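You operate a simulated robot arm through the tools that you are given. There is no shell and no other tool.

You are at the controls of a simulated robot arm. One attempt, no reset.

Task
Connect the earth lead first, then the blue plug lead to its clamp.
Fine: push each lead right home; the green one under the yellow knob, turned tight; the other in the clamp of its colour, lever closed, then tugged till the window turns green; leave the other plug leads alone.

Only the result counts: the job must be done as asked and must still hold three seconds after the hand-in. Knocking over, shifting, dropping, spilling or breaking anything else fails it.

Robot
A 7-joint arm with a two-finger parallel gripper, fixed in place. Base frame: the origin is at the foot of the arm, x ahead of it, y to its left, z up. Units: mm, degrees, N and s.
Its first joint turns from -132.0 to 132.0 degrees. Payload 3.91 kg.
The TCP is the grasp point between the finger pads, 30 mm short of the fingertips. In the tool frame z runs along the fingers and y along their closing line. Largest opening 110 mm; finger width 20, thickness 10; the body of the gripper, 48 by 112 mm, starts 55 mm behind the TCP.
Orientation is that of the tool frame in the base frame, as [roll, pitch, yaw] about the fixed x, y, z axes, in that order (R = Rz(yaw) Ry(pitch) Rx(roll)). With the fingers straight down and closing along the base's y, the tool's x points along the base's -x, its y along +y and its z along -z.

Tools
- The arm moves only by the tool step_arm. Its arguments are lists of equal length, an entry for each row: "delta_rot": the turn, a rotation vector about the tool's x, y, z in units of 90 degrees (1.0 is 90 degrees), a list of three; "delta_pos": the shift along the tool's x, y, z in units of 300 mm (1.0 is 300 mm), a list of three; "fingers": the closure in counts, from 0 (fully open) to 255 (shut). In form: {"delta_rot": [[rx, ry, rz], ...], "delta_pos": [[dx, dy, dz], ...], "fingers": [fingers, ...]}. A call has 1 to 20 rows; each row is the pose to reach, as a shift and turn from the pose commanded when the call began, along the tool's axes at that moment. A call with a number of a shift or a turn outside -1 to 1 is refused whole. A row lasts 0.2 s, in which the tool goes at most 50 mm and 8.6 degrees; a call with a longer step from one row to the next is refused whole, and so is a gripper value outside its range. Where a pose cannot be reached the arm comes as near as it can. A force on the tool above 40 N (or 10 N above the force at the start of the call, whichever is more), or a blocked arm, ends the call early, and 0.2 s more pass. The fingers move at their own pace (about 108 mm/s each) and stop on an object; they squeeze with about 41 N. The grip force told is the motor's: it shows also when the fingers shut on nothing. Time passes only in rows, and 0.2 s behind the last, so rows that repeat a pose let the fingers close. It gives the time, the measured TCP pose, the force on the tool (base axes), the opening and the grip force at its end, in the units of the frame above (readings bear some noise), with the torque about the TCP (base axes, N m) and any sound that the robot's microphone picked up.
- Cameras (640 x 400 px; columns grow to the right, rows downward): "scene" is fixed at [220.3, 650.6, 1517.7]; the picture's right is [-0.31, -0.95, 0.00], its down [-0.74, 0.24, -0.63] and it looks along [0.60, -0.19, -0.78] (base axes); focal length 332 px, centre (320, 200). "wrist" rides on the gripper at [72, 17, -103] in the tool frame; the picture's right is [-0.23, 0.97, 0.00], its down [-0.76, -0.18, -0.62] and it looks along [-0.61, -0.14, 0.78] (tool axes); focal length 222 px, centre (320, 200). There is no depth. A picture from a camera that has moved, and an enlarged one, comes with that camera's place and axes in the base frame and with its lens.
- snapshot(camera): a new picture of that camera. The clock stands still meanwhile.
- enlarge(camera, box): a new picture of the part [left, top, right, bottom] of that camera's present view, enlarged. The clock stands still meanwhile.
- close_job(): hands the job in; it is judged then, once.

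Nothing tells you positions but the pictures and the camera data. Unless the task says otherwise, let go and move clear before handing in.

The tools are called after "Call:" as name(argument=value, ...) on one line, values as JSON. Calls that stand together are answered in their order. step_arm: Moves the arm, as the interface text tells. Its arguments: {"type":"object","properties":{"delta_rot":{"type":"array","items":{"type":"array","items":{"type":"number"}}},"delta_pos":{"type":"array","items":{"type":"array","items":{"type":"number"}}},"fingers":{"type":"array","items":{"type":"number"}}},"required":["delta_rot","delta_pos","fingers"]} The other tools are called the same way: snapshot (camera) takes a picture; enlarge (camera, box) takes an enlarged picture of a part of a camera's view; close_job () hands the job in.

At the start:

```text
time_s: 0.0
tcp_pos: [646.6, 293.0, 1126.1]
tcp_rot: [-179.9, 0.0, -180.0]
contact_force: [0.1, -0.6, 0.7]
wrist_torque: [-0.01, -0.01, 0.02]
opening: 109.9
finger_force: 0.1
```

scene: 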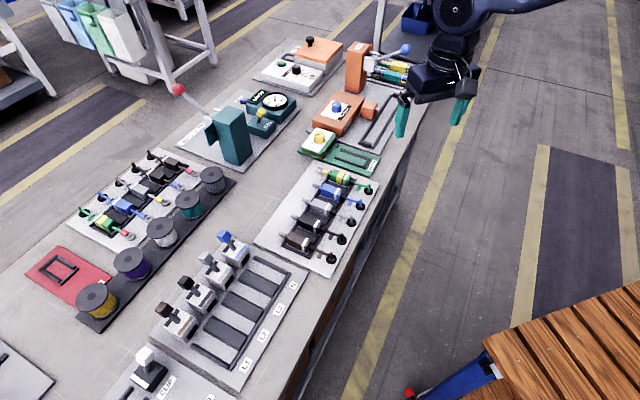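
wrist: 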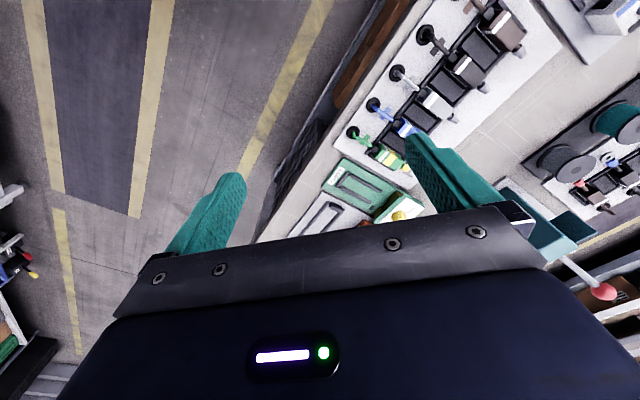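

I see a bench with several stations: plug leads on a board, clamps with levers, a board with a yellow knob, and an orange station. I'll enlarge the views to identify everything before moving.

Call:
enlarge(camera="scene", box=[240, 120, 400, 280])

Call:
enlarge(camera="scene", box=[130, 220, 320, 400])

Call:
enlarge(camera="scene", box=[240, 20, 440, 180])

Call:
enlarge(camera="scene", box=[60, 130, 240, 330])

Call:
enlarge(camera="scene", box=[80, 320, 240, 400])

```text
2.50 times, centred on (320, 200) of scene
camera zoom: at [220.3, 650.6, 1517.7], right [-0.31, -0.95, 0.0], down [-0.74, 0.24, -0.63], along [0.6, -0.19, -0.78], focal length 830 px, centre (320, 200)
```

zoom: 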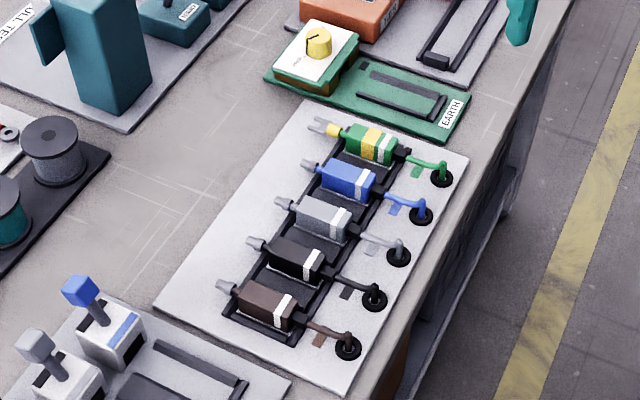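

```text
2.22 times, centred on (225, 310) of scene
camera zoom: at [220.3, 650.6, 1517.7], right [-0.31, -0.95, 0.0], down [-0.74, 0.24, -0.63], along [0.6, -0.19, -0.78], focal length 738 px, centre (531, -44)
```

zoom: 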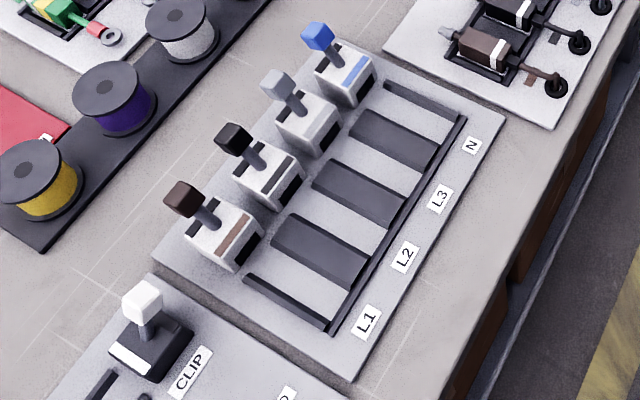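

```text
2.50 times, centred on (340, 100) of scene
camera zoom: at [220.3, 650.6, 1517.7], right [-0.31, -0.95, 0.0], down [-0.74, 0.24, -0.63], along [0.6, -0.19, -0.78], focal length 830 px, centre (270, 450)
```

zoom: 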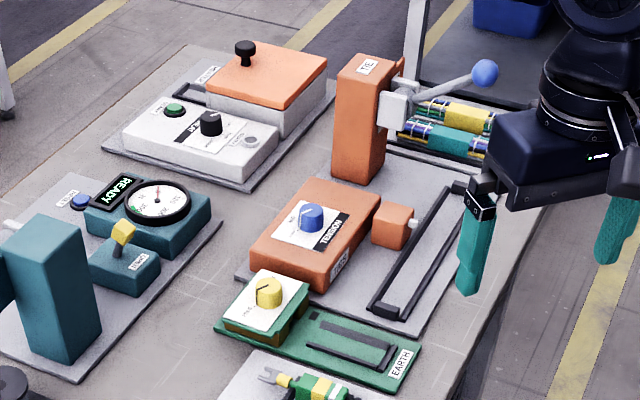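

```text
2.00 times, centred on (150, 230) of scene
camera zoom: at [220.3, 650.6, 1517.7], right [-0.31, -0.95, 0.0], down [-0.74, 0.24, -0.63], along [0.6, -0.19, -0.78], focal length 664 px, centre (660, 140)
```

zoom: 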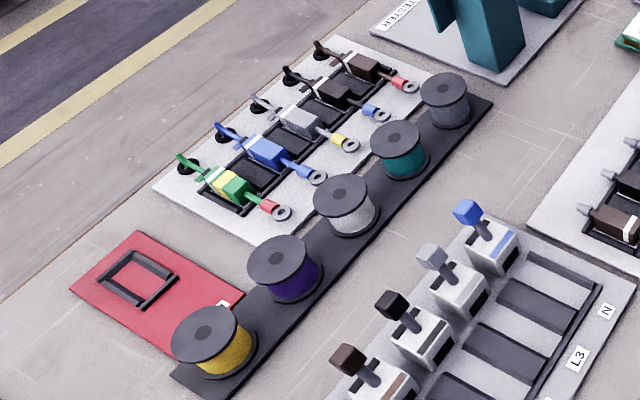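

```text
4.00 times, centred on (160, 360) of scene
camera zoom: at [220.3, 650.6, 1517.7], right [-0.31, -0.95, 0.0], down [-0.74, 0.24, -0.63], along [0.6, -0.19, -0.78], focal length 1329 px, centre (960, -440)
```

zoom: 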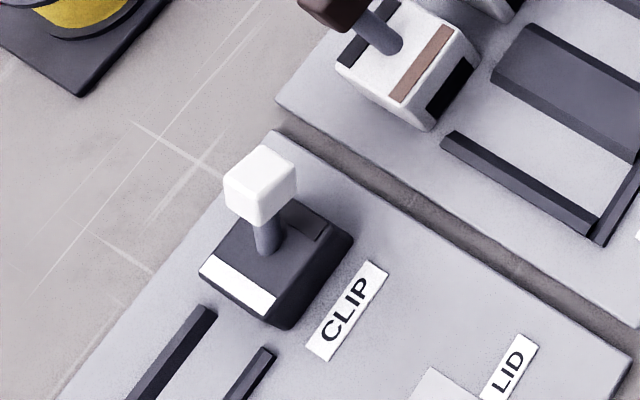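

The near board holds five leads: green/yellow, blue, grey, black and brown. The EARTH board with the yellow knob is beside it, and the clamps N/L3/L2/L1 are on the other side. The bench is turned about 45° to the base axes, so I turn the tool to match and look closer.

Call:
step_arm(delta_rot=[[0, 0, -0.09], [0, 0, -0.18], [0, 0, -0.27], [0, 0, -0.36], [0, 0, -0.45], [0, 0, -0.5]], delta_pos=[[0, 0, 0.04], [0, 0, 0.08], [0, 0, 0.12], [0, 0, 0.16], [0, 0, 0.2], [0, 0, 0.2]], fingers=[0, 0, 0, 0, 0, 0])

Call:
snapshot(camera="wrist")

Call:
snapshot(camera="scene")

```text
time_s: 1.4
tcp_pos: [646.3, 292.9, 1065.5]
tcp_rot: [-179.9, -0.1, -134.8]
contact_force: [-0.6, -0.2, -0.4]
wrist_torque: [-0.01, -0.01, -0.01]
opening: 110.1
finger_force: 0.0
```

```text
taken
camera wrist: at [583.1, 254.6, 1170.5], right [-0.53, 0.85, 0.0], down [0.66, 0.41, 0.62], along [0.53, 0.33, -0.78], focal length 222 px, centre (320, 200)
```

wrist: 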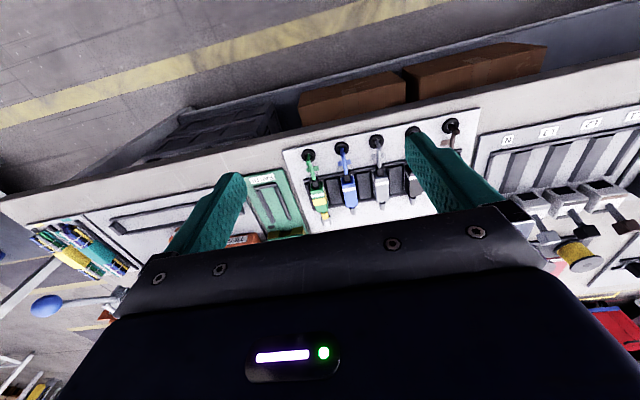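

```text
taken
```

scene: 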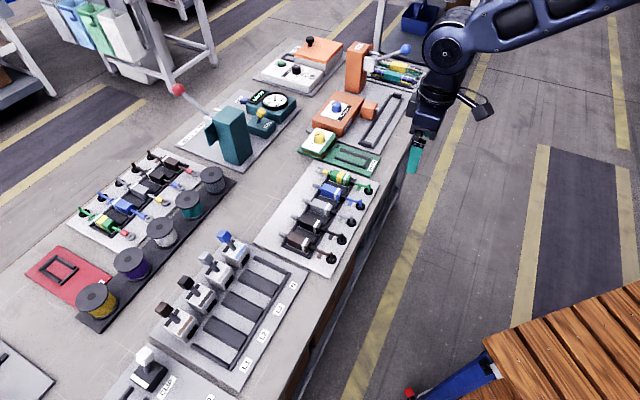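

The tool is aligned with the bench now. Next I enlarge the wrist view for detail.

Call:
enlarge(camera="wrist", box=[220, 110, 440, 250])

Call:
enlarge(camera="wrist", box=[440, 90, 640, 280])

Call:
enlarge(camera="scene", box=[290, 110, 390, 200])

Call:
enlarge(camera="scene", box=[200, 220, 300, 300])

```text
2.86 times, centred on (330, 180) of wrist
camera zoom: at [583.1, 254.6, 1170.5], right [-0.53, 0.85, 0.0], down [0.66, 0.41, 0.62], along [0.53, 0.33, -0.78], focal length 635 px, centre (291, 257)
```

zoom: 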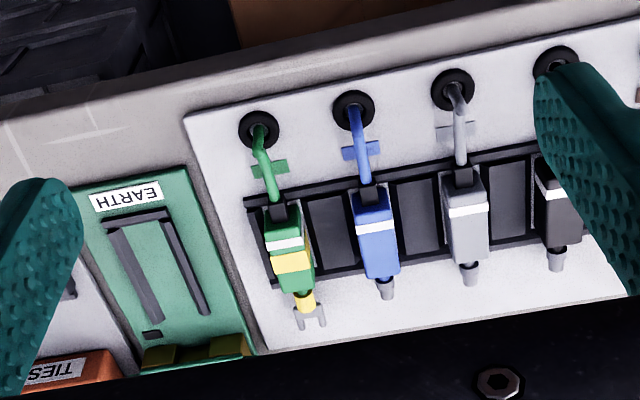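

```text
2.11 times, centred on (540, 185) of wrist
camera zoom: at [583.1, 254.6, 1170.5], right [-0.53, 0.85, 0.0], down [0.66, 0.41, 0.62], along [0.53, 0.33, -0.78], focal length 468 px, centre (-143, 232)
```

zoom: 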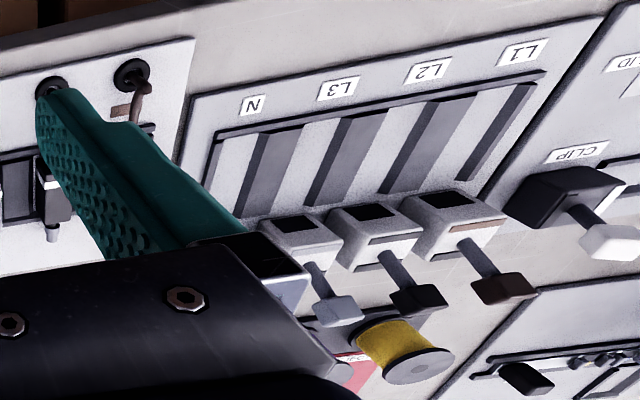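

```text
4.44 times, centred on (340, 155) of scene
camera zoom: at [220.3, 650.6, 1517.7], right [-0.31, -0.95, 0.0], down [-0.74, 0.24, -0.63], along [0.6, -0.19, -0.78], focal length 1476 px, centre (231, 400)
```

zoom: 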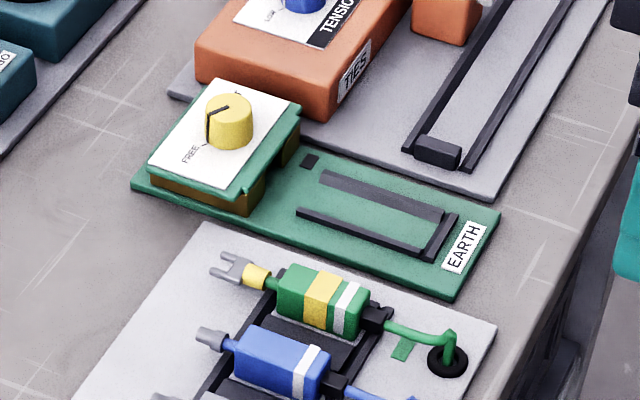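

```text
5.00 times, centred on (250, 260) of scene
camera zoom: at [220.3, 650.6, 1517.7], right [-0.31, -0.95, 0.0], down [-0.74, 0.24, -0.63], along [0.6, -0.19, -0.78], focal length 1661 px, centre (670, -100)
```

zoom: 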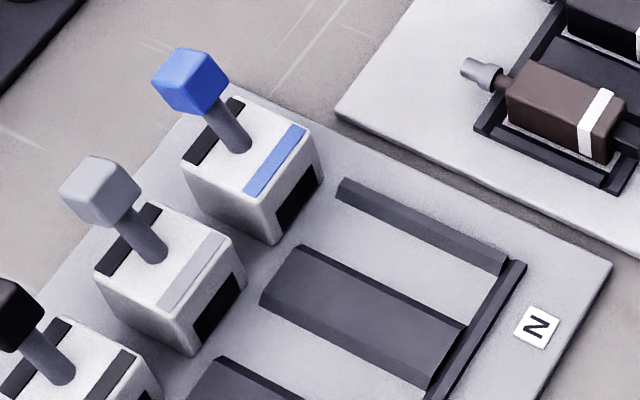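

The green lead's handle sits at about (812, 396, 822) and the leads are about 60–64 mm apart. I move over the green lead, still high, for a closer view.

Call:
step_arm(delta_rot=[[0, 0, 0], [0, 0, 0], [0, 0, 0], [0, 0, 0], [0, 0, 0], [0, 0, 0], [0, 0, 0]], delta_pos=[[-0.1055, -0.025, 0.075], [-0.211, -0.05, 0.15], [-0.3165, -0.075, 0.226], [-0.422, -0.1, 0.301], [-0.5275, -0.125, 0.376], [-0.633, -0.15, 0.452], [-0.633, -0.15, 0.452]], fingers=[0, 0, 0, 0, 0, 0, 0])

Call:
snapshot(camera="wrist")

Call:
enlarge(camera="wrist", box=[220, 60, 440, 200])

Call:
snapshot(camera="scene")

```text
time_s: 3.0
tcp_pos: [814.6, 393.8, 929.0]
tcp_rot: [180.0, 0.1, -135.0]
contact_force: [-0.3, -0.9, 1.1]
wrist_torque: [0.0, -0.03, -0.03]
opening: 109.8
finger_force: 0.1
```

```text
taken
camera wrist: at [751.1, 355.8, 1034.2], right [-0.53, 0.85, 0.0], down [0.66, 0.41, 0.62], along [0.53, 0.33, -0.78], focal length 222 px, centre (320, 200)
```

wrist: 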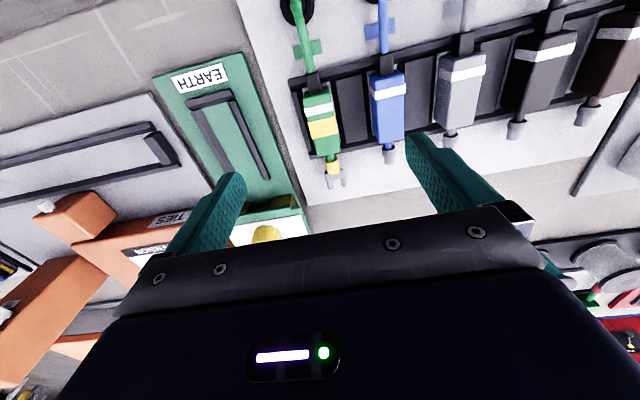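

```text
2.86 times, centred on (330, 130) of wrist
camera zoom: at [751.1, 355.8, 1034.2], right [-0.53, 0.85, 0.0], down [0.66, 0.41, 0.62], along [0.53, 0.33, -0.78], focal length 635 px, centre (291, 400)
```

zoom: 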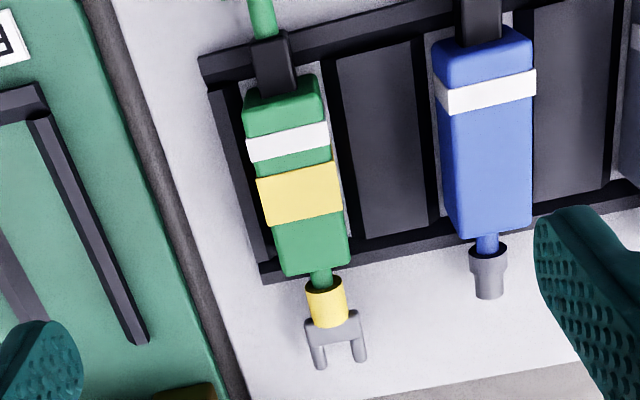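

```text
taken
```

scene: 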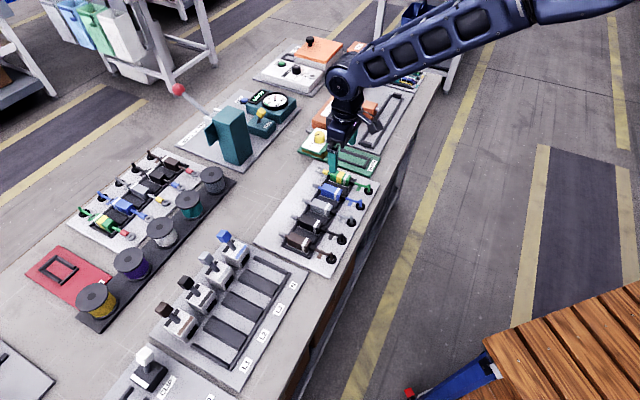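

The green lead's axis runs at 45°, with its handle centre at about (815, 399). Before lifting it I look at the EARTH terminal face from a lower angle.

Call:
step_arm(delta_rot=[[0, -0.0833, 0], [0, -0.1667, 0], [0, -0.25, 0], [0, -0.333, 0], [0, -0.333, 0]], delta_pos=[[0.0205, -0.084, 0.037], [0.041, -0.168, 0.073], [0.062, -0.251, 0.11], [0.082, -0.335, 0.147], [0.082, -0.335, 0.147]], fingers=[0, 0, 0, 0, 0])

Call:
snapshot(camera="wrist")

Call:
enlarge(camera="wrist", box=[230, 110, 410, 230])

```text
time_s: 4.2
tcp_pos: [865.0, 305.8, 886.2]
tcp_rot: [179.9, 30.0, -135.0]
contact_force: [0.2, 0.5, 0.7]
wrist_torque: [0.0, 0.0, -0.02]
opening: 110.3
finger_force: 0.1
```

```text
taken
camera wrist: at [772.1, 238.5, 941.2], right [-0.55, 0.83, 0.11], down [0.37, 0.12, 0.92], along [0.75, 0.55, -0.37], focal length 222 px, centre (320, 200)
```

wrist: 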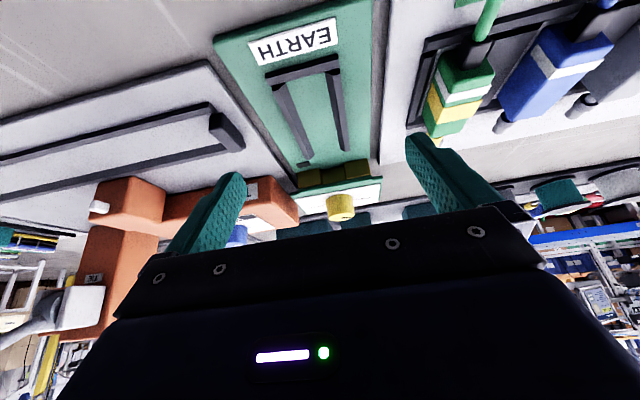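

```text
3.33 times, centred on (320, 170) of wrist
camera zoom: at [772.1, 238.5, 941.2], right [-0.55, 0.83, 0.11], down [0.37, 0.12, 0.92], along [0.75, 0.55, -0.37], focal length 740 px, centre (320, 300)
```

zoom: 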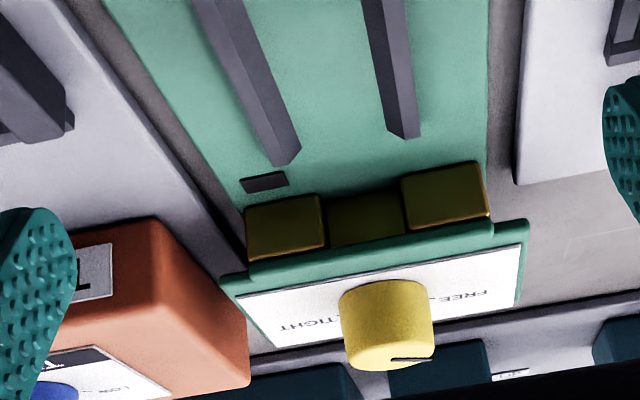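

The EARTH terminal has two brass blocks with a gap between them at s≈-394, and the rails are centred on the same line. FREE and TIGHT are marked beside the knob. I zoom in further on the opening.

Call:
enlarge(camera="wrist", box=[285, 145, 375, 215])

Call:
enlarge(camera="wrist", box=[400, 20, 640, 150])

Call:
enlarge(camera="scene", box=[295, 125, 355, 165])

```text
5.71 times, centred on (330, 180) of wrist
camera zoom: at [772.1, 238.5, 941.2], right [-0.55, 0.83, 0.11], down [0.37, 0.12, 0.92], along [0.75, 0.55, -0.37], focal length 1269 px, centre (263, 314)
```

zoom: 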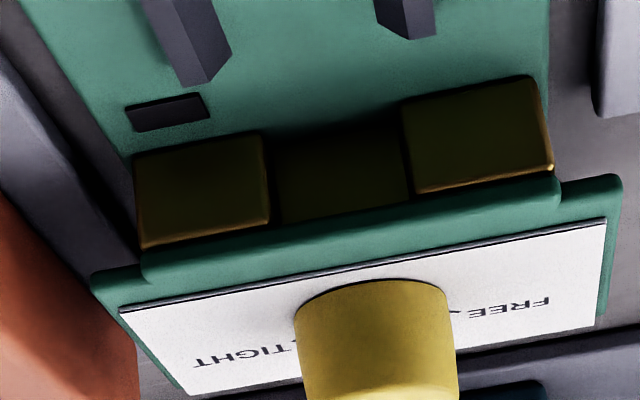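

```text
2.67 times, centred on (520, 85) of wrist
camera zoom: at [772.1, 238.5, 941.2], right [-0.55, 0.83, 0.11], down [0.37, 0.12, 0.92], along [0.75, 0.55, -0.37], focal length 592 px, centre (-213, 507)
```

zoom: 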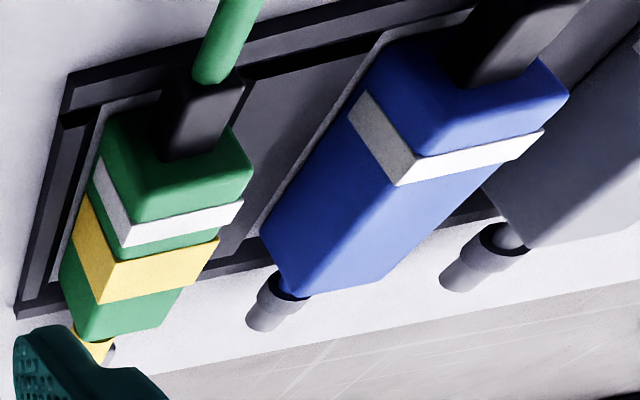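

```text
10.00 times, centred on (325, 145) of scene
camera zoom: at [220.3, 650.6, 1517.7], right [-0.31, -0.95, 0.0], down [-0.74, 0.24, -0.63], along [0.6, -0.19, -0.78], focal length 3322 px, centre (270, 750)
```

zoom: 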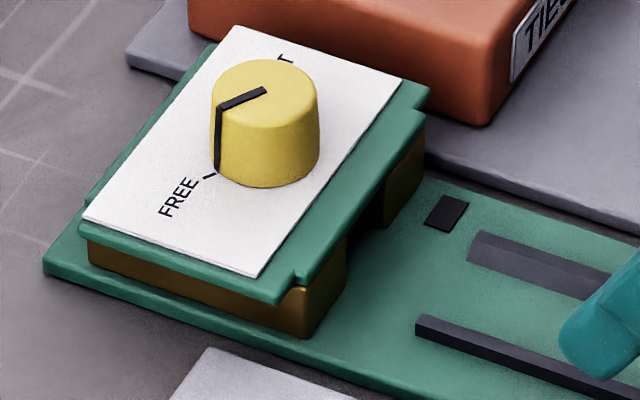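

The handle top is at about z=837 (43 mm long, 24 mm wide). The EARTH gap is 28 mm wide, centred at s≈-393. I go back upright over the green handle with the fingers narrowed to about 50 mm.

Call:
step_arm(delta_rot=[[0, 0.0833, 0], [0, 0.1667, 0], [0, 0.25, 0], [0, 0.333, 0], [0, 0.333, 0]], delta_pos=[[-0.041, 0.084, -0.017], [-0.082, 0.168, -0.034], [-0.123, 0.252, -0.05], [-0.1637, 0.336, -0.067], [-0.1637, 0.336, -0.067]], fingers=[139, 139, 139, 139, 139])

Call:
snapshot(camera="wrist")

Call:
enlarge(camera="wrist", box=[250, 60, 430, 200])

```text
time_s: 5.4
tcp_pos: [817.1, 400.9, 927.7]
tcp_rot: [-179.9, -0.1, -135.1]
contact_force: [0.0, 0.2, 0.6]
wrist_torque: [-0.01, 0.01, -0.04]
opening: 50.1
finger_force: 0.1
```

```text
taken
camera wrist: at [753.7, 363.3, 1032.7], right [-0.53, 0.85, 0.0], down [0.66, 0.41, 0.62], along [0.53, 0.33, -0.78], focal length 222 px, centre (320, 200)
```

wrist: 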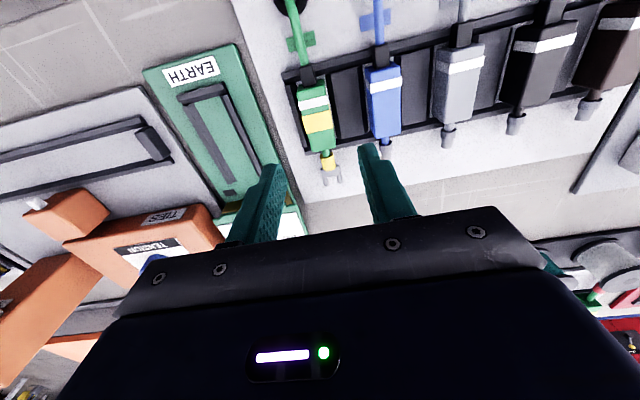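

```text
2.86 times, centred on (340, 130) of wrist
camera zoom: at [753.7, 363.3, 1032.7], right [-0.53, 0.85, 0.0], down [0.66, 0.41, 0.62], along [0.53, 0.33, -0.78], focal length 635 px, centre (263, 400)
```

zoom: 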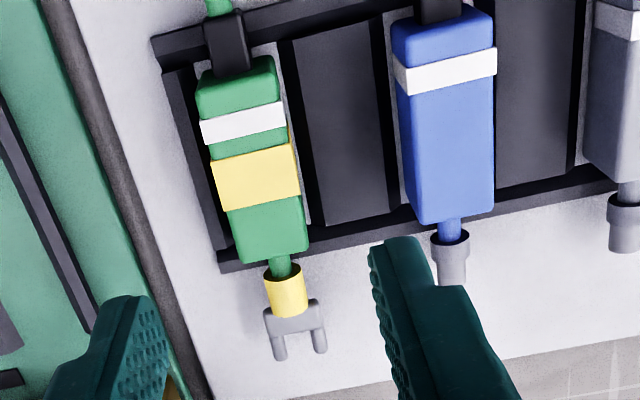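

The tool is centred over the green handle. I descend part way and check clearance to the tray dividers.

Call:
step_arm(delta_rot=[[0, 0, 0], [0, 0, 0], [0, 0, 0], [0, 0, 0], [0, 0, 0]], delta_pos=[[0, -0.001, 0.08], [0, -0.002, 0.16], [0, -0.002, 0.22], [0, -0.002, 0.263], [0, -0.002, 0.263]], fingers=[139, 139, 139, 139, 139])

Call:
snapshot(camera="wrist")

Call:
enlarge(camera="wrist", box=[220, 90, 420, 230])

Call:
enlarge(camera="scene", box=[295, 130, 395, 210])

```text
time_s: 6.6
tcp_pos: [817.3, 401.7, 849.2]
tcp_rot: [180.0, 0.0, -135.0]
contact_force: [-0.2, 0.0, 0.0]
wrist_torque: [0.03, -0.02, -0.01]
opening: 50.4
finger_force: 0.1
```

```text
taken
camera wrist: at [754.7, 363.6, 953.2], right [-0.53, 0.85, 0.0], down [0.66, 0.41, 0.62], along [0.53, 0.33, -0.78], focal length 222 px, centre (320, 200)
```

wrist: 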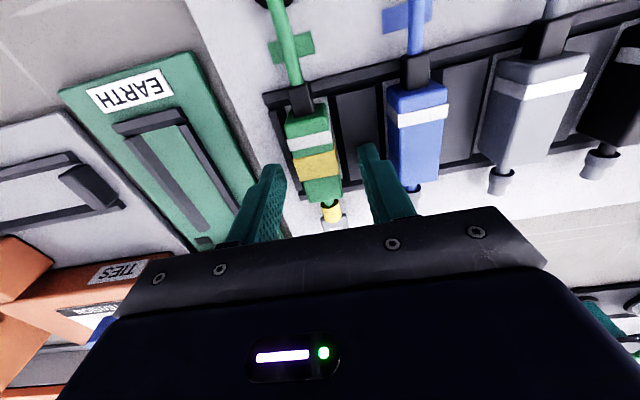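

```text
2.86 times, centred on (320, 160) of wrist
camera zoom: at [754.7, 363.6, 953.2], right [-0.53, 0.85, 0.0], down [0.66, 0.41, 0.62], along [0.53, 0.33, -0.78], focal length 635 px, centre (320, 314)
```

zoom: 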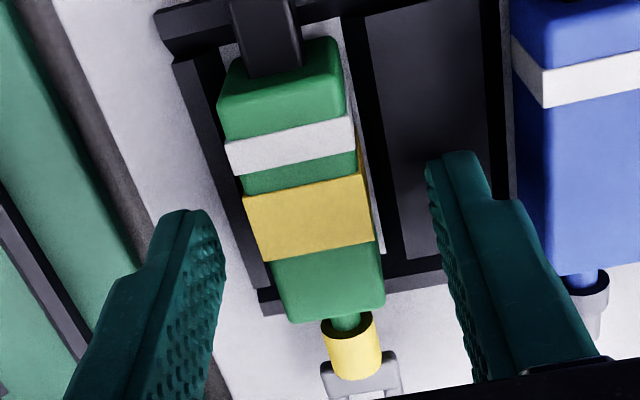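

```text
5.00 times, centred on (345, 170) of scene
camera zoom: at [220.3, 650.6, 1517.7], right [-0.31, -0.95, 0.0], down [-0.74, 0.24, -0.63], along [0.6, -0.19, -0.78], focal length 1661 px, centre (195, 350)
```

zoom: 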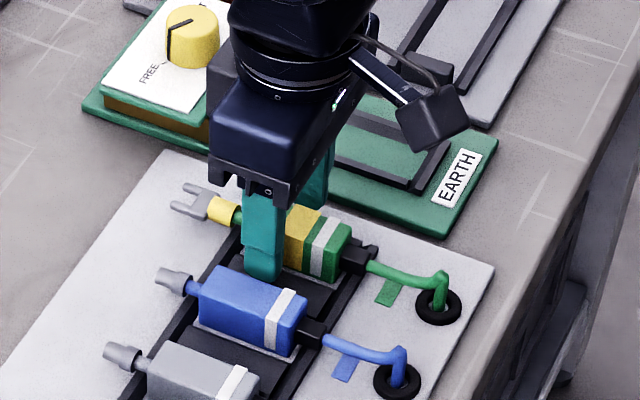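

The fingers straddle the green handle with clearance on both sides. I go 4 mm deeper and grip.

Call:
step_arm(delta_rot=[[0, 0, 0], [0, 0, 0], [0, 0, 0], [0, 0, 0], [0, 0, 0], [0, 0, 0]], delta_pos=[[0, 0, 0.007], [0, 0, 0.013], [0, 0, 0.013], [0, 0, 0.013], [0, 0, 0.013], [0, 0, 0.013]], fingers=[139, 139, 255, 255, 255, 255])

Call:
enlarge(camera="wrist", box=[220, 90, 420, 230])

```text
time_s: 8.0
tcp_pos: [817.4, 400.9, 844.7]
tcp_rot: [180.0, 0.0, -135.0]
contact_force: [-0.3, -0.4, -0.3]
wrist_torque: [0.01, 0.0, -0.01]
opening: 22.7
finger_force: 41.4
```

```text
2.86 times, centred on (320, 160) of wrist
camera zoom: at [754.8, 363.2, 949.4], right [-0.53, 0.85, 0.0], down [0.66, 0.41, 0.62], along [0.53, 0.33, -0.78], focal length 635 px, centre (320, 314)
```

zoom: 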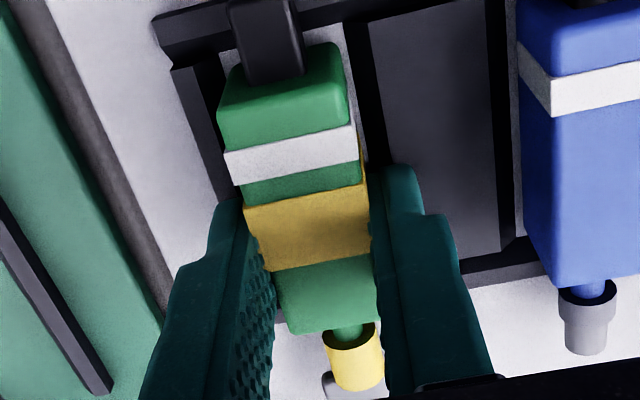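

The green lead is gripped at 22.7 mm. I lift it straight up and check that it comes along.

Call:
step_arm(delta_rot=[[0, 0, 0], [0, 0, 0], [0, 0, 0], [0, 0, 0], [0, 0, 0]], delta_pos=[[0, 0, -0.03], [0, 0, -0.07], [0, 0, -0.11], [0, 0, -0.15], [0, 0, -0.15]], fingers=[255, 255, 255, 255, 255])

Call:
snapshot(camera="wrist")

Call:
enlarge(camera="scene", box=[295, 130, 395, 210])

```text
time_s: 9.2
tcp_pos: [819.5, 399.4, 889.6]
tcp_rot: [-179.9, 0.0, -135.1]
contact_force: [-0.1, 0.1, -1.9]
wrist_torque: [-0.01, 0.01, -0.03]
opening: 23.0
finger_force: 40.5
```

```text
taken
camera wrist: at [755.7, 361.3, 994.9], right [-0.53, 0.85, 0.0], down [0.66, 0.41, 0.62], along [0.53, 0.33, -0.78], focal length 222 px, centre (320, 200)
```

wrist: 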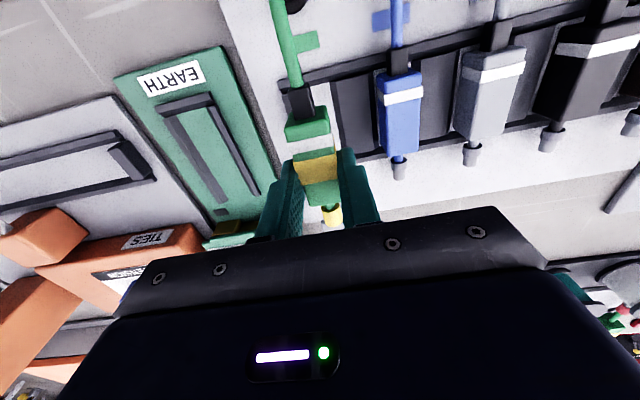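

```text
5.00 times, centred on (345, 170) of scene
camera zoom: at [220.3, 650.6, 1517.7], right [-0.31, -0.95, 0.0], down [-0.74, 0.24, -0.63], along [0.6, -0.19, -0.78], focal length 1661 px, centre (195, 350)
```

zoom: 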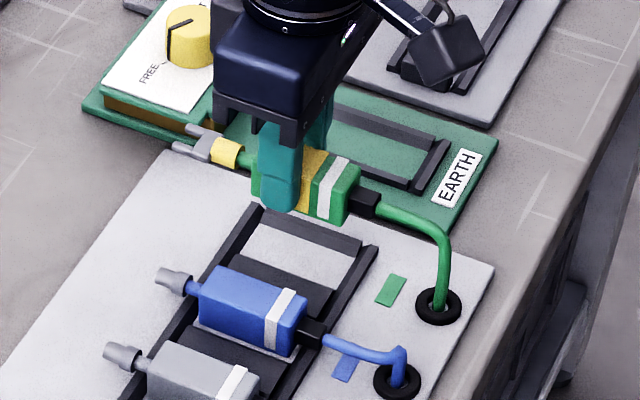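

The lead is lifted cleanly. I retract slightly and carry it sideways over the EARTH rails.

Call:
step_arm(delta_rot=[[0, 0, 0], [0, 0, 0], [0, 0, 0], [0, 0, 0], [0, 0, 0], [0, 0, 0]], delta_pos=[[0.06, -0.03, 0], [0.06, -0.11, 0], [0.06, -0.19, 0], [0.06, -0.27, 0], [0.06, -0.324, 0], [0.06, -0.324, 0]], fingers=[255, 255, 255, 255, 255, 255])

Call:
snapshot(camera="wrist")

Call:
enlarge(camera="wrist", box=[220, 90, 420, 230])

Call:
enlarge(camera="scene", box=[295, 120, 395, 200])

```text
time_s: 10.6
tcp_pos: [876.2, 319.7, 891.1]
tcp_rot: [180.0, 0.1, -135.1]
contact_force: [0.1, -0.4, -0.3]
wrist_torque: [0.0, 0.0, 0.03]
opening: 22.8
finger_force: 41.2
```

```text
taken
camera wrist: at [812.2, 281.2, 995.5], right [-0.53, 0.85, 0.0], down [0.66, 0.41, 0.62], along [0.53, 0.33, -0.78], focal length 222 px, centre (320, 200)
```

wrist: 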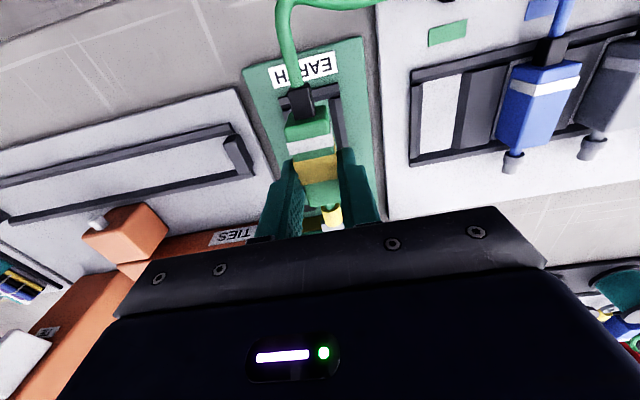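

```text
2.86 times, centred on (320, 160) of wrist
camera zoom: at [812.2, 281.2, 995.5], right [-0.53, 0.85, 0.0], down [0.66, 0.41, 0.62], along [0.53, 0.33, -0.78], focal length 635 px, centre (320, 314)
```

zoom: 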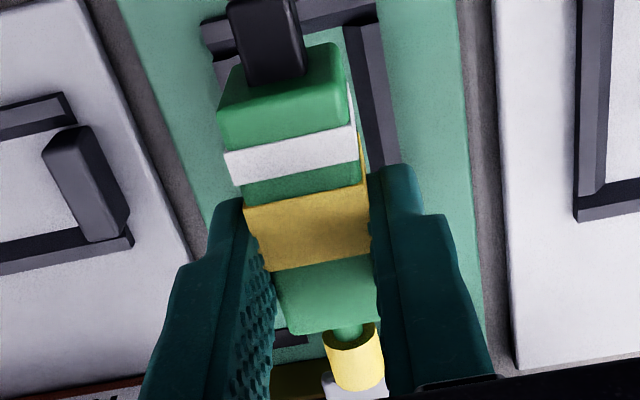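

```text
5.00 times, centred on (345, 160) of scene
camera zoom: at [220.3, 650.6, 1517.7], right [-0.31, -0.95, 0.0], down [-0.74, 0.24, -0.63], along [0.6, -0.19, -0.78], focal length 1661 px, centre (195, 400)
```

zoom: 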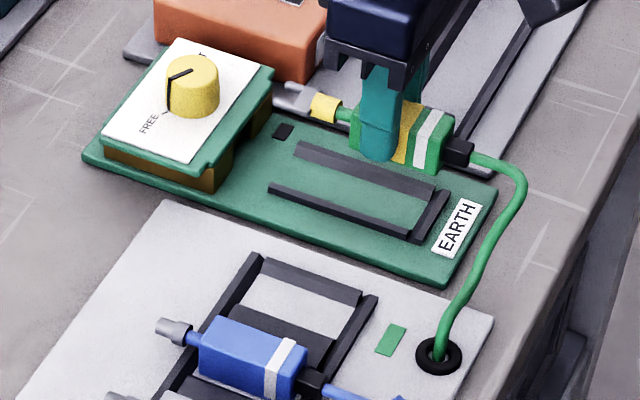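

The lead is above the EARTH rails and nearly centred (about 0.8 mm off). I correct that and lower in stages.

Call:
step_arm(delta_rot=[[0, 0, 0], [0, 0, 0], [0, 0, 0], [0, 0, 0]], delta_pos=[[-0.02, -0.003, 0.04], [-0.02, -0.003, 0.09], [-0.02, -0.003, 0.133], [-0.02, -0.003, 0.133]], fingers=[255, 255, 255, 255])

Call:
enlarge(camera="wrist", box=[220, 90, 420, 230])

Call:
enlarge(camera="scene", box=[300, 120, 380, 180])

```text
time_s: 11.6
tcp_pos: [879.1, 323.6, 851.5]
tcp_rot: [-179.9, 0.0, -134.9]
contact_force: [-0.7, -0.9, -1.2]
wrist_torque: [0.02, -0.02, 0.02]
opening: 22.9
finger_force: 41.1
```

```text
2.86 times, centred on (320, 160) of wrist
camera zoom: at [815.8, 285.4, 954.8], right [-0.53, 0.85, 0.0], down [0.66, 0.41, 0.62], along [0.53, 0.33, -0.78], focal length 635 px, centre (320, 314)
```

zoom: 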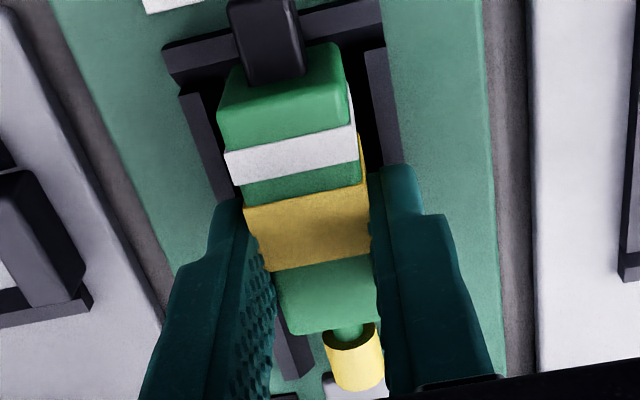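

```text
6.67 times, centred on (340, 150) of scene
camera zoom: at [220.3, 650.6, 1517.7], right [-0.31, -0.95, 0.0], down [-0.74, 0.24, -0.63], along [0.6, -0.19, -0.78], focal length 2214 px, centre (187, 533)
```

zoom: 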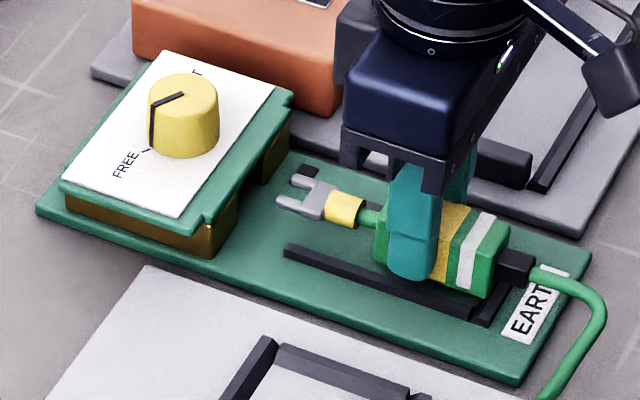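

The handle is just above the lane, about 1.7 mm off its centre. I correct laterally and lower to the height it had in the tray.

Call:
step_arm(delta_rot=[[0, 0, 0], [0, 0, 0], [0, 0, 0], [0, 0, 0]], delta_pos=[[0, -0.0055, 0], [0, -0.0055, 0.009], [0, -0.0055, 0.018], [0, -0.0055, 0.018]], fingers=[255, 255, 255, 255])

Call:
enlarge(camera="wrist", box=[220, 90, 420, 230])

Call:
enlarge(camera="scene", box=[300, 120, 380, 180])

```text
time_s: 12.6
tcp_pos: [881.6, 322.7, 846.9]
tcp_rot: [-180.0, 0.2, -135.0]
contact_force: [12.5, 10.2, 23.2]
wrist_torque: [-0.21, 0.13, 0.05]
opening: 22.9
finger_force: 41.7
```

```text
2.86 times, centred on (320, 160) of wrist
camera zoom: at [817.6, 284.4, 951.6], right [-0.53, 0.85, 0.0], down [0.66, 0.41, 0.63], along [0.53, 0.33, -0.78], focal length 635 px, centre (320, 314)
```

zoom: 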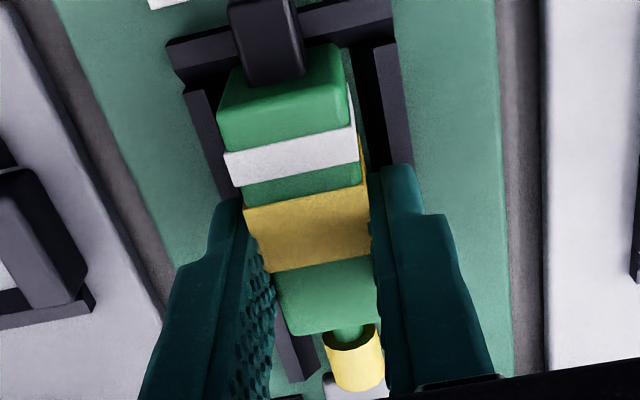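

```text
6.67 times, centred on (340, 150) of scene
camera zoom: at [220.3, 650.6, 1517.7], right [-0.31, -0.95, 0.0], down [-0.74, 0.24, -0.63], along [0.6, -0.19, -0.78], focal length 2214 px, centre (187, 533)
```

zoom: 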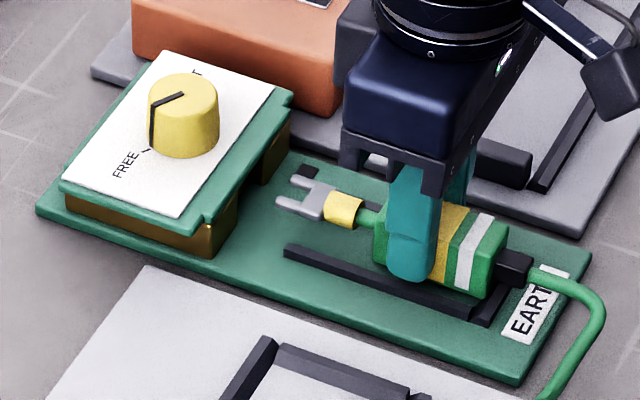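

The strain relief seems to have touched the cross bar (upward and outward force). I raise 3 mm, go 14 mm forward past the bar, then lower again.

Call:
step_arm(delta_rot=[[0, 0, 0], [0, 0, 0], [0, 0, 0], [0, 0, 0]], delta_pos=[[0, 0, -0.02], [-0.025, -0.001, -0.02], [-0.05, -0.001, -0.02], [-0.05, -0.001, -0.02]], fingers=[255, 255, 255, 255])

Call:
enlarge(camera="wrist", box=[220, 90, 420, 230])

Call:
enlarge(camera="scene", box=[300, 120, 380, 180])

```text
time_s: 13.6
tcp_pos: [890.5, 332.5, 849.6]
tcp_rot: [-180.0, 0.1, -135.0]
contact_force: [-0.1, 0.2, -0.4]
wrist_torque: [0.0, -0.01, -0.01]
opening: 23.0
finger_force: 41.1
```

```text
2.86 times, centred on (320, 160) of wrist
camera zoom: at [827.4, 294.2, 955.2], right [-0.53, 0.85, 0.0], down [0.66, 0.41, 0.62], along [0.53, 0.33, -0.78], focal length 635 px, centre (320, 314)
```

zoom: 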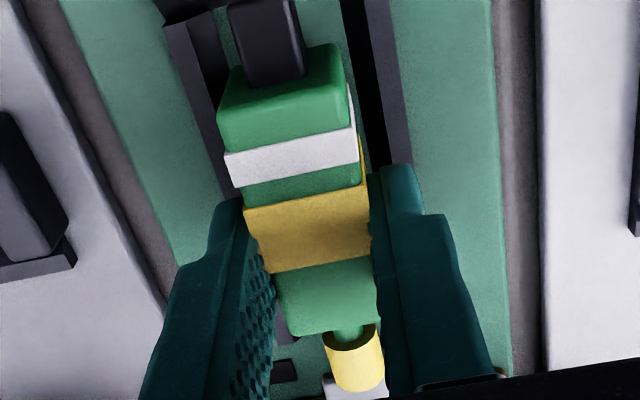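

```text
6.67 times, centred on (340, 150) of scene
camera zoom: at [220.3, 650.6, 1517.7], right [-0.31, -0.95, 0.0], down [-0.74, 0.24, -0.63], along [0.6, -0.19, -0.78], focal length 2214 px, centre (187, 533)
```

zoom: 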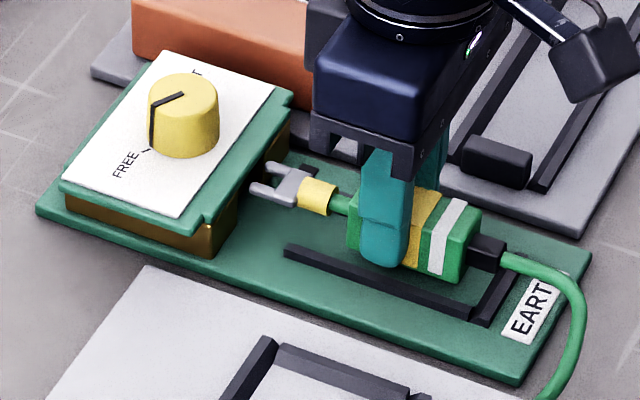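

Clear of contact and centred in the lane, with the fork just short of the brass gap. I lower gently.

Call:
step_arm(delta_rot=[[0, 0, 0], [0, 0, 0], [0, 0, 0], [0, 0, 0]], delta_pos=[[0, -0.001, 0.007], [0, -0.001, 0.013], [0, -0.001, 0.018], [0, -0.001, 0.018]], fingers=[255, 255, 255, 255])

Call:
enlarge(camera="scene", box=[300, 120, 380, 180])

```text
time_s: 14.6
tcp_pos: [891.5, 332.0, 846.4]
tcp_rot: [180.0, 0.0, -135.0]
contact_force: [0.9, -0.6, -1.6]
wrist_torque: [-0.01, -0.02, -0.03]
opening: 23.0
finger_force: 40.4
```

```text
6.67 times, centred on (340, 150) of scene
camera zoom: at [220.3, 650.6, 1517.7], right [-0.31, -0.95, 0.0], down [-0.74, 0.24, -0.63], along [0.6, -0.19, -0.78], focal length 2214 px, centre (187, 533)
```

zoom: 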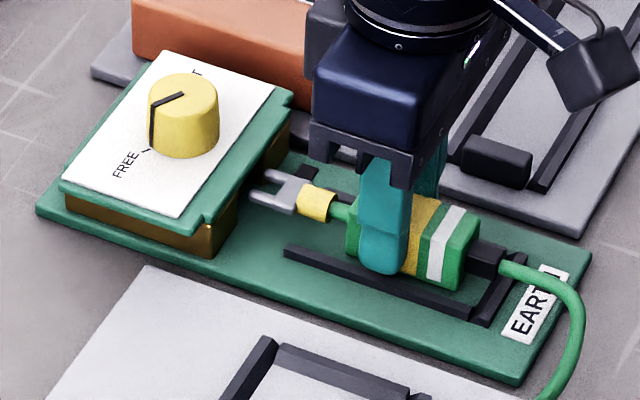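

No contact yet; I lower a further few millimetres to feel for the board.

Call:
step_arm(delta_rot=[[0, 0, 0], [0, 0, 0], [0, 0, 0]], delta_pos=[[0, 0, 0.004], [0, 0, 0.007], [0, 0, 0.007]], fingers=[255, 255, 255])

Call:
enlarge(camera="wrist", box=[220, 90, 420, 230])

```text
time_s: 15.4
tcp_pos: [891.0, 331.7, 844.9]
tcp_rot: [180.0, 0.1, -135.0]
contact_force: [-0.4, 1.0, 7.5]
wrist_torque: [0.15, -0.08, 0.07]
opening: 23.0
finger_force: 41.3
```

```text
2.86 times, centred on (320, 160) of wrist
camera zoom: at [828.0, 293.7, 948.9], right [-0.53, 0.85, 0.0], down [0.66, 0.41, 0.62], along [0.53, 0.33, -0.78], focal length 635 px, centre (320, 314)
```

zoom: 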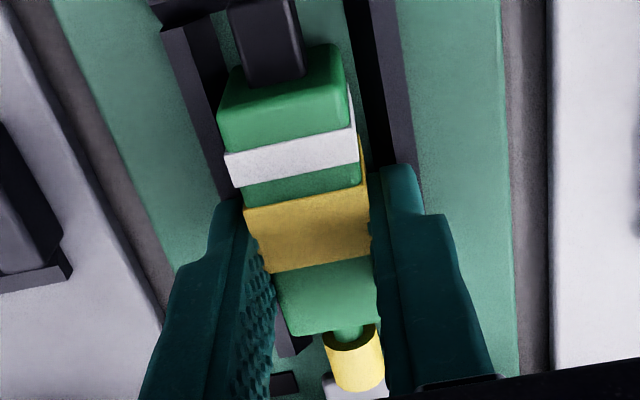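

The handle is now resting on the board. I ease up half a millimetre and push forward into the brass gap.

Call:
step_arm(delta_rot=[[0, 0, 0], [0, 0, 0], [0, 0, 0], [0, 0, 0], [0, 0, 0], [0, 0, 0]], delta_pos=[[0, 0.001, -0.002], [-0.013, 0.001, -0.002], [-0.026, 0.001, -0.002], [-0.039, 0.001, -0.002], [-0.052, 0.001, -0.002], [-0.052, 0.001, -0.002]], fingers=[255, 255, 255, 255, 255, 255])

Call:
enlarge(camera="wrist", box=[220, 90, 420, 230])

Call:
enlarge(camera="scene", box=[300, 120, 380, 180])

```text
time_s: 16.8
tcp_pos: [903.0, 342.8, 844.4]
tcp_rot: [-180.0, 0.1, -135.0]
contact_force: [-0.7, -2.4, 8.4]
wrist_torque: [0.08, -0.11, -0.02]
opening: 22.9
finger_force: 41.7
```

```text
2.86 times, centred on (320, 160) of wrist
camera zoom: at [839.0, 304.9, 948.9], right [-0.53, 0.85, 0.0], down [0.66, 0.41, 0.62], along [0.53, 0.33, -0.78], focal length 635 px, centre (320, 314)
```

zoom: 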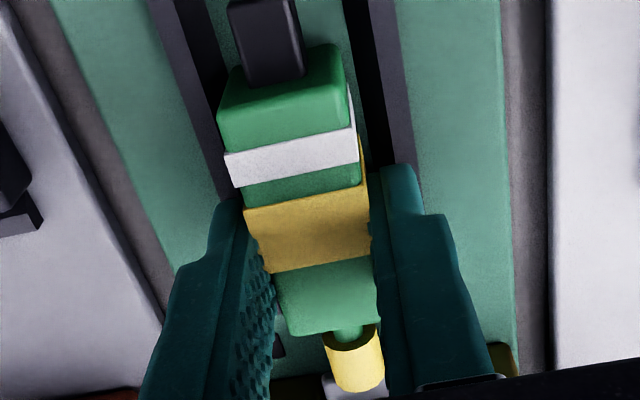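

```text
6.67 times, centred on (340, 150) of scene
camera zoom: at [220.3, 650.6, 1517.7], right [-0.31, -0.95, 0.0], down [-0.74, 0.24, -0.63], along [0.6, -0.19, -0.78], focal length 2214 px, centre (187, 533)
```

zoom: 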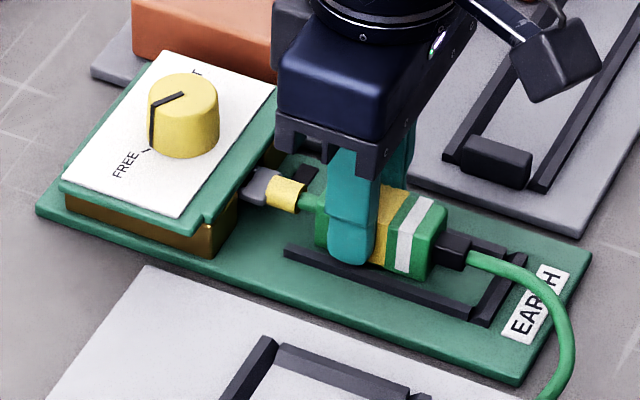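

The fork is entering the gap with little resistance. I keep pushing toward home.

Call:
step_arm(delta_rot=[[0, 0, 0], [0, 0, 0], [0, 0, 0], [0, 0, 0], [0, 0, 0]], delta_pos=[[-0.01, 0, -0.001], [-0.02, 0, -0.001], [-0.03, 0, -0.001], [-0.04, 0, -0.001], [-0.04, 0, -0.001]], fingers=[255, 255, 255, 255, 255])

Call:
enlarge(camera="scene", box=[300, 120, 380, 180])

```text
time_s: 18.0
tcp_pos: [910.1, 350.7, 843.2]
tcp_rot: [-180.0, -0.1, -135.0]
contact_force: [-23.8, -20.8, 4.2]
wrist_torque: [-0.45, 0.52, 0.13]
opening: 22.8
finger_force: 41.1
```

```text
6.67 times, centred on (340, 150) of scene
camera zoom: at [220.3, 650.6, 1517.7], right [-0.31, -0.95, 0.0], down [-0.74, 0.24, -0.63], along [0.6, -0.19, -0.78], focal length 2214 px, centre (187, 533)
```

zoom: 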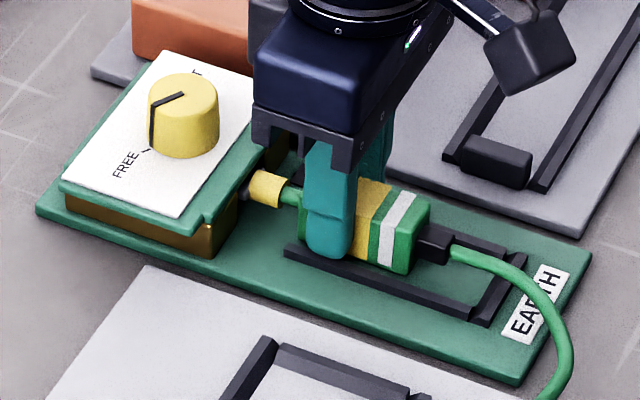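

There's 31 N of resistance now, so it may be home. I check the indicator and then push a little more.

Call:
snapshot(camera="wrist")

Call:
enlarge(camera="wrist", box=[240, 130, 400, 230])

Call:
enlarge(camera="scene", box=[320, 135, 350, 155])

Call:
step_arm(delta_rot=[[0, 0, 0], [0, 0, 0], [0, 0, 0]], delta_pos=[[-0.005, 0, 0], [-0.01, 0, 0], [-0.01, 0, 0]], fingers=[255, 255, 255])

Call:
enlarge(camera="scene", box=[300, 120, 380, 180])

```text
taken
camera wrist: at [846.6, 312.7, 948.4], right [-0.53, 0.85, 0.0], down [0.67, 0.41, 0.62], along [0.53, 0.33, -0.78], focal length 222 px, centre (320, 200)
```

wrist: 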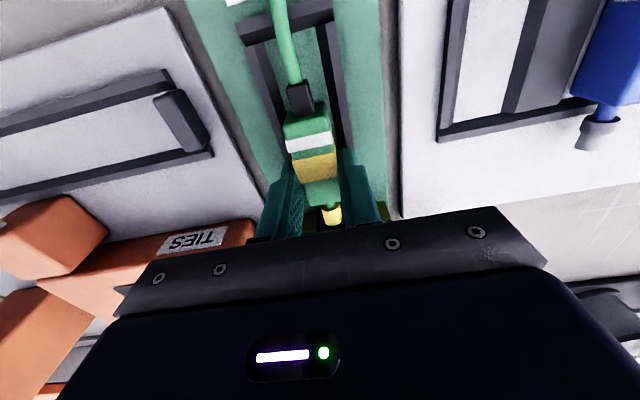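

```text
4.00 times, centred on (320, 180) of wrist
camera zoom: at [846.6, 312.7, 948.4], right [-0.53, 0.85, 0.0], down [0.67, 0.41, 0.62], along [0.53, 0.33, -0.78], focal length 888 px, centre (320, 280)
```

zoom: 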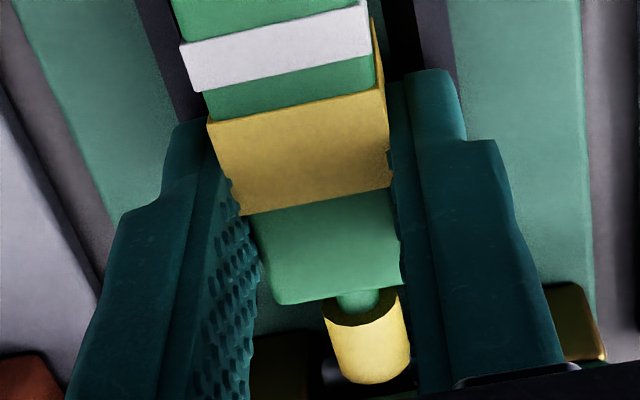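

```text
16.00 times, centred on (335, 145) of scene
camera zoom: at [220.3, 650.6, 1517.7], right [-0.31, -0.95, 0.0], down [-0.74, 0.24, -0.63], along [0.6, -0.19, -0.78], focal length 5314 px, centre (80, 1080)
```

zoom: 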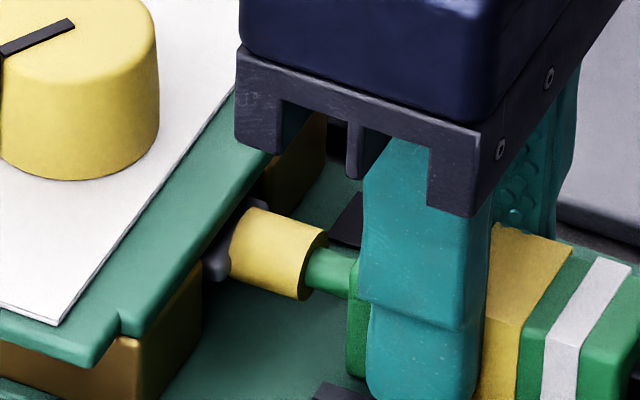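

```text
time_s: 18.8
tcp_pos: [912.2, 353.0, 844.1]
tcp_rot: [-179.9, -0.1, -134.9]
contact_force: [-22.6, -21.5, -4.9]
wrist_torque: [-0.58, 0.65, 0.03]
opening: 23.1
finger_force: 41.0
```

```text
6.67 times, centred on (340, 150) of scene
camera zoom: at [220.3, 650.6, 1517.7], right [-0.31, -0.95, 0.0], down [-0.74, 0.24, -0.63], along [0.6, -0.19, -0.78], focal length 2214 px, centre (187, 533)
```

zoom: 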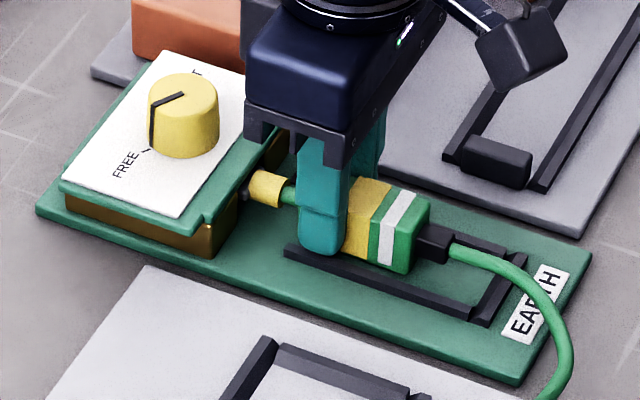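

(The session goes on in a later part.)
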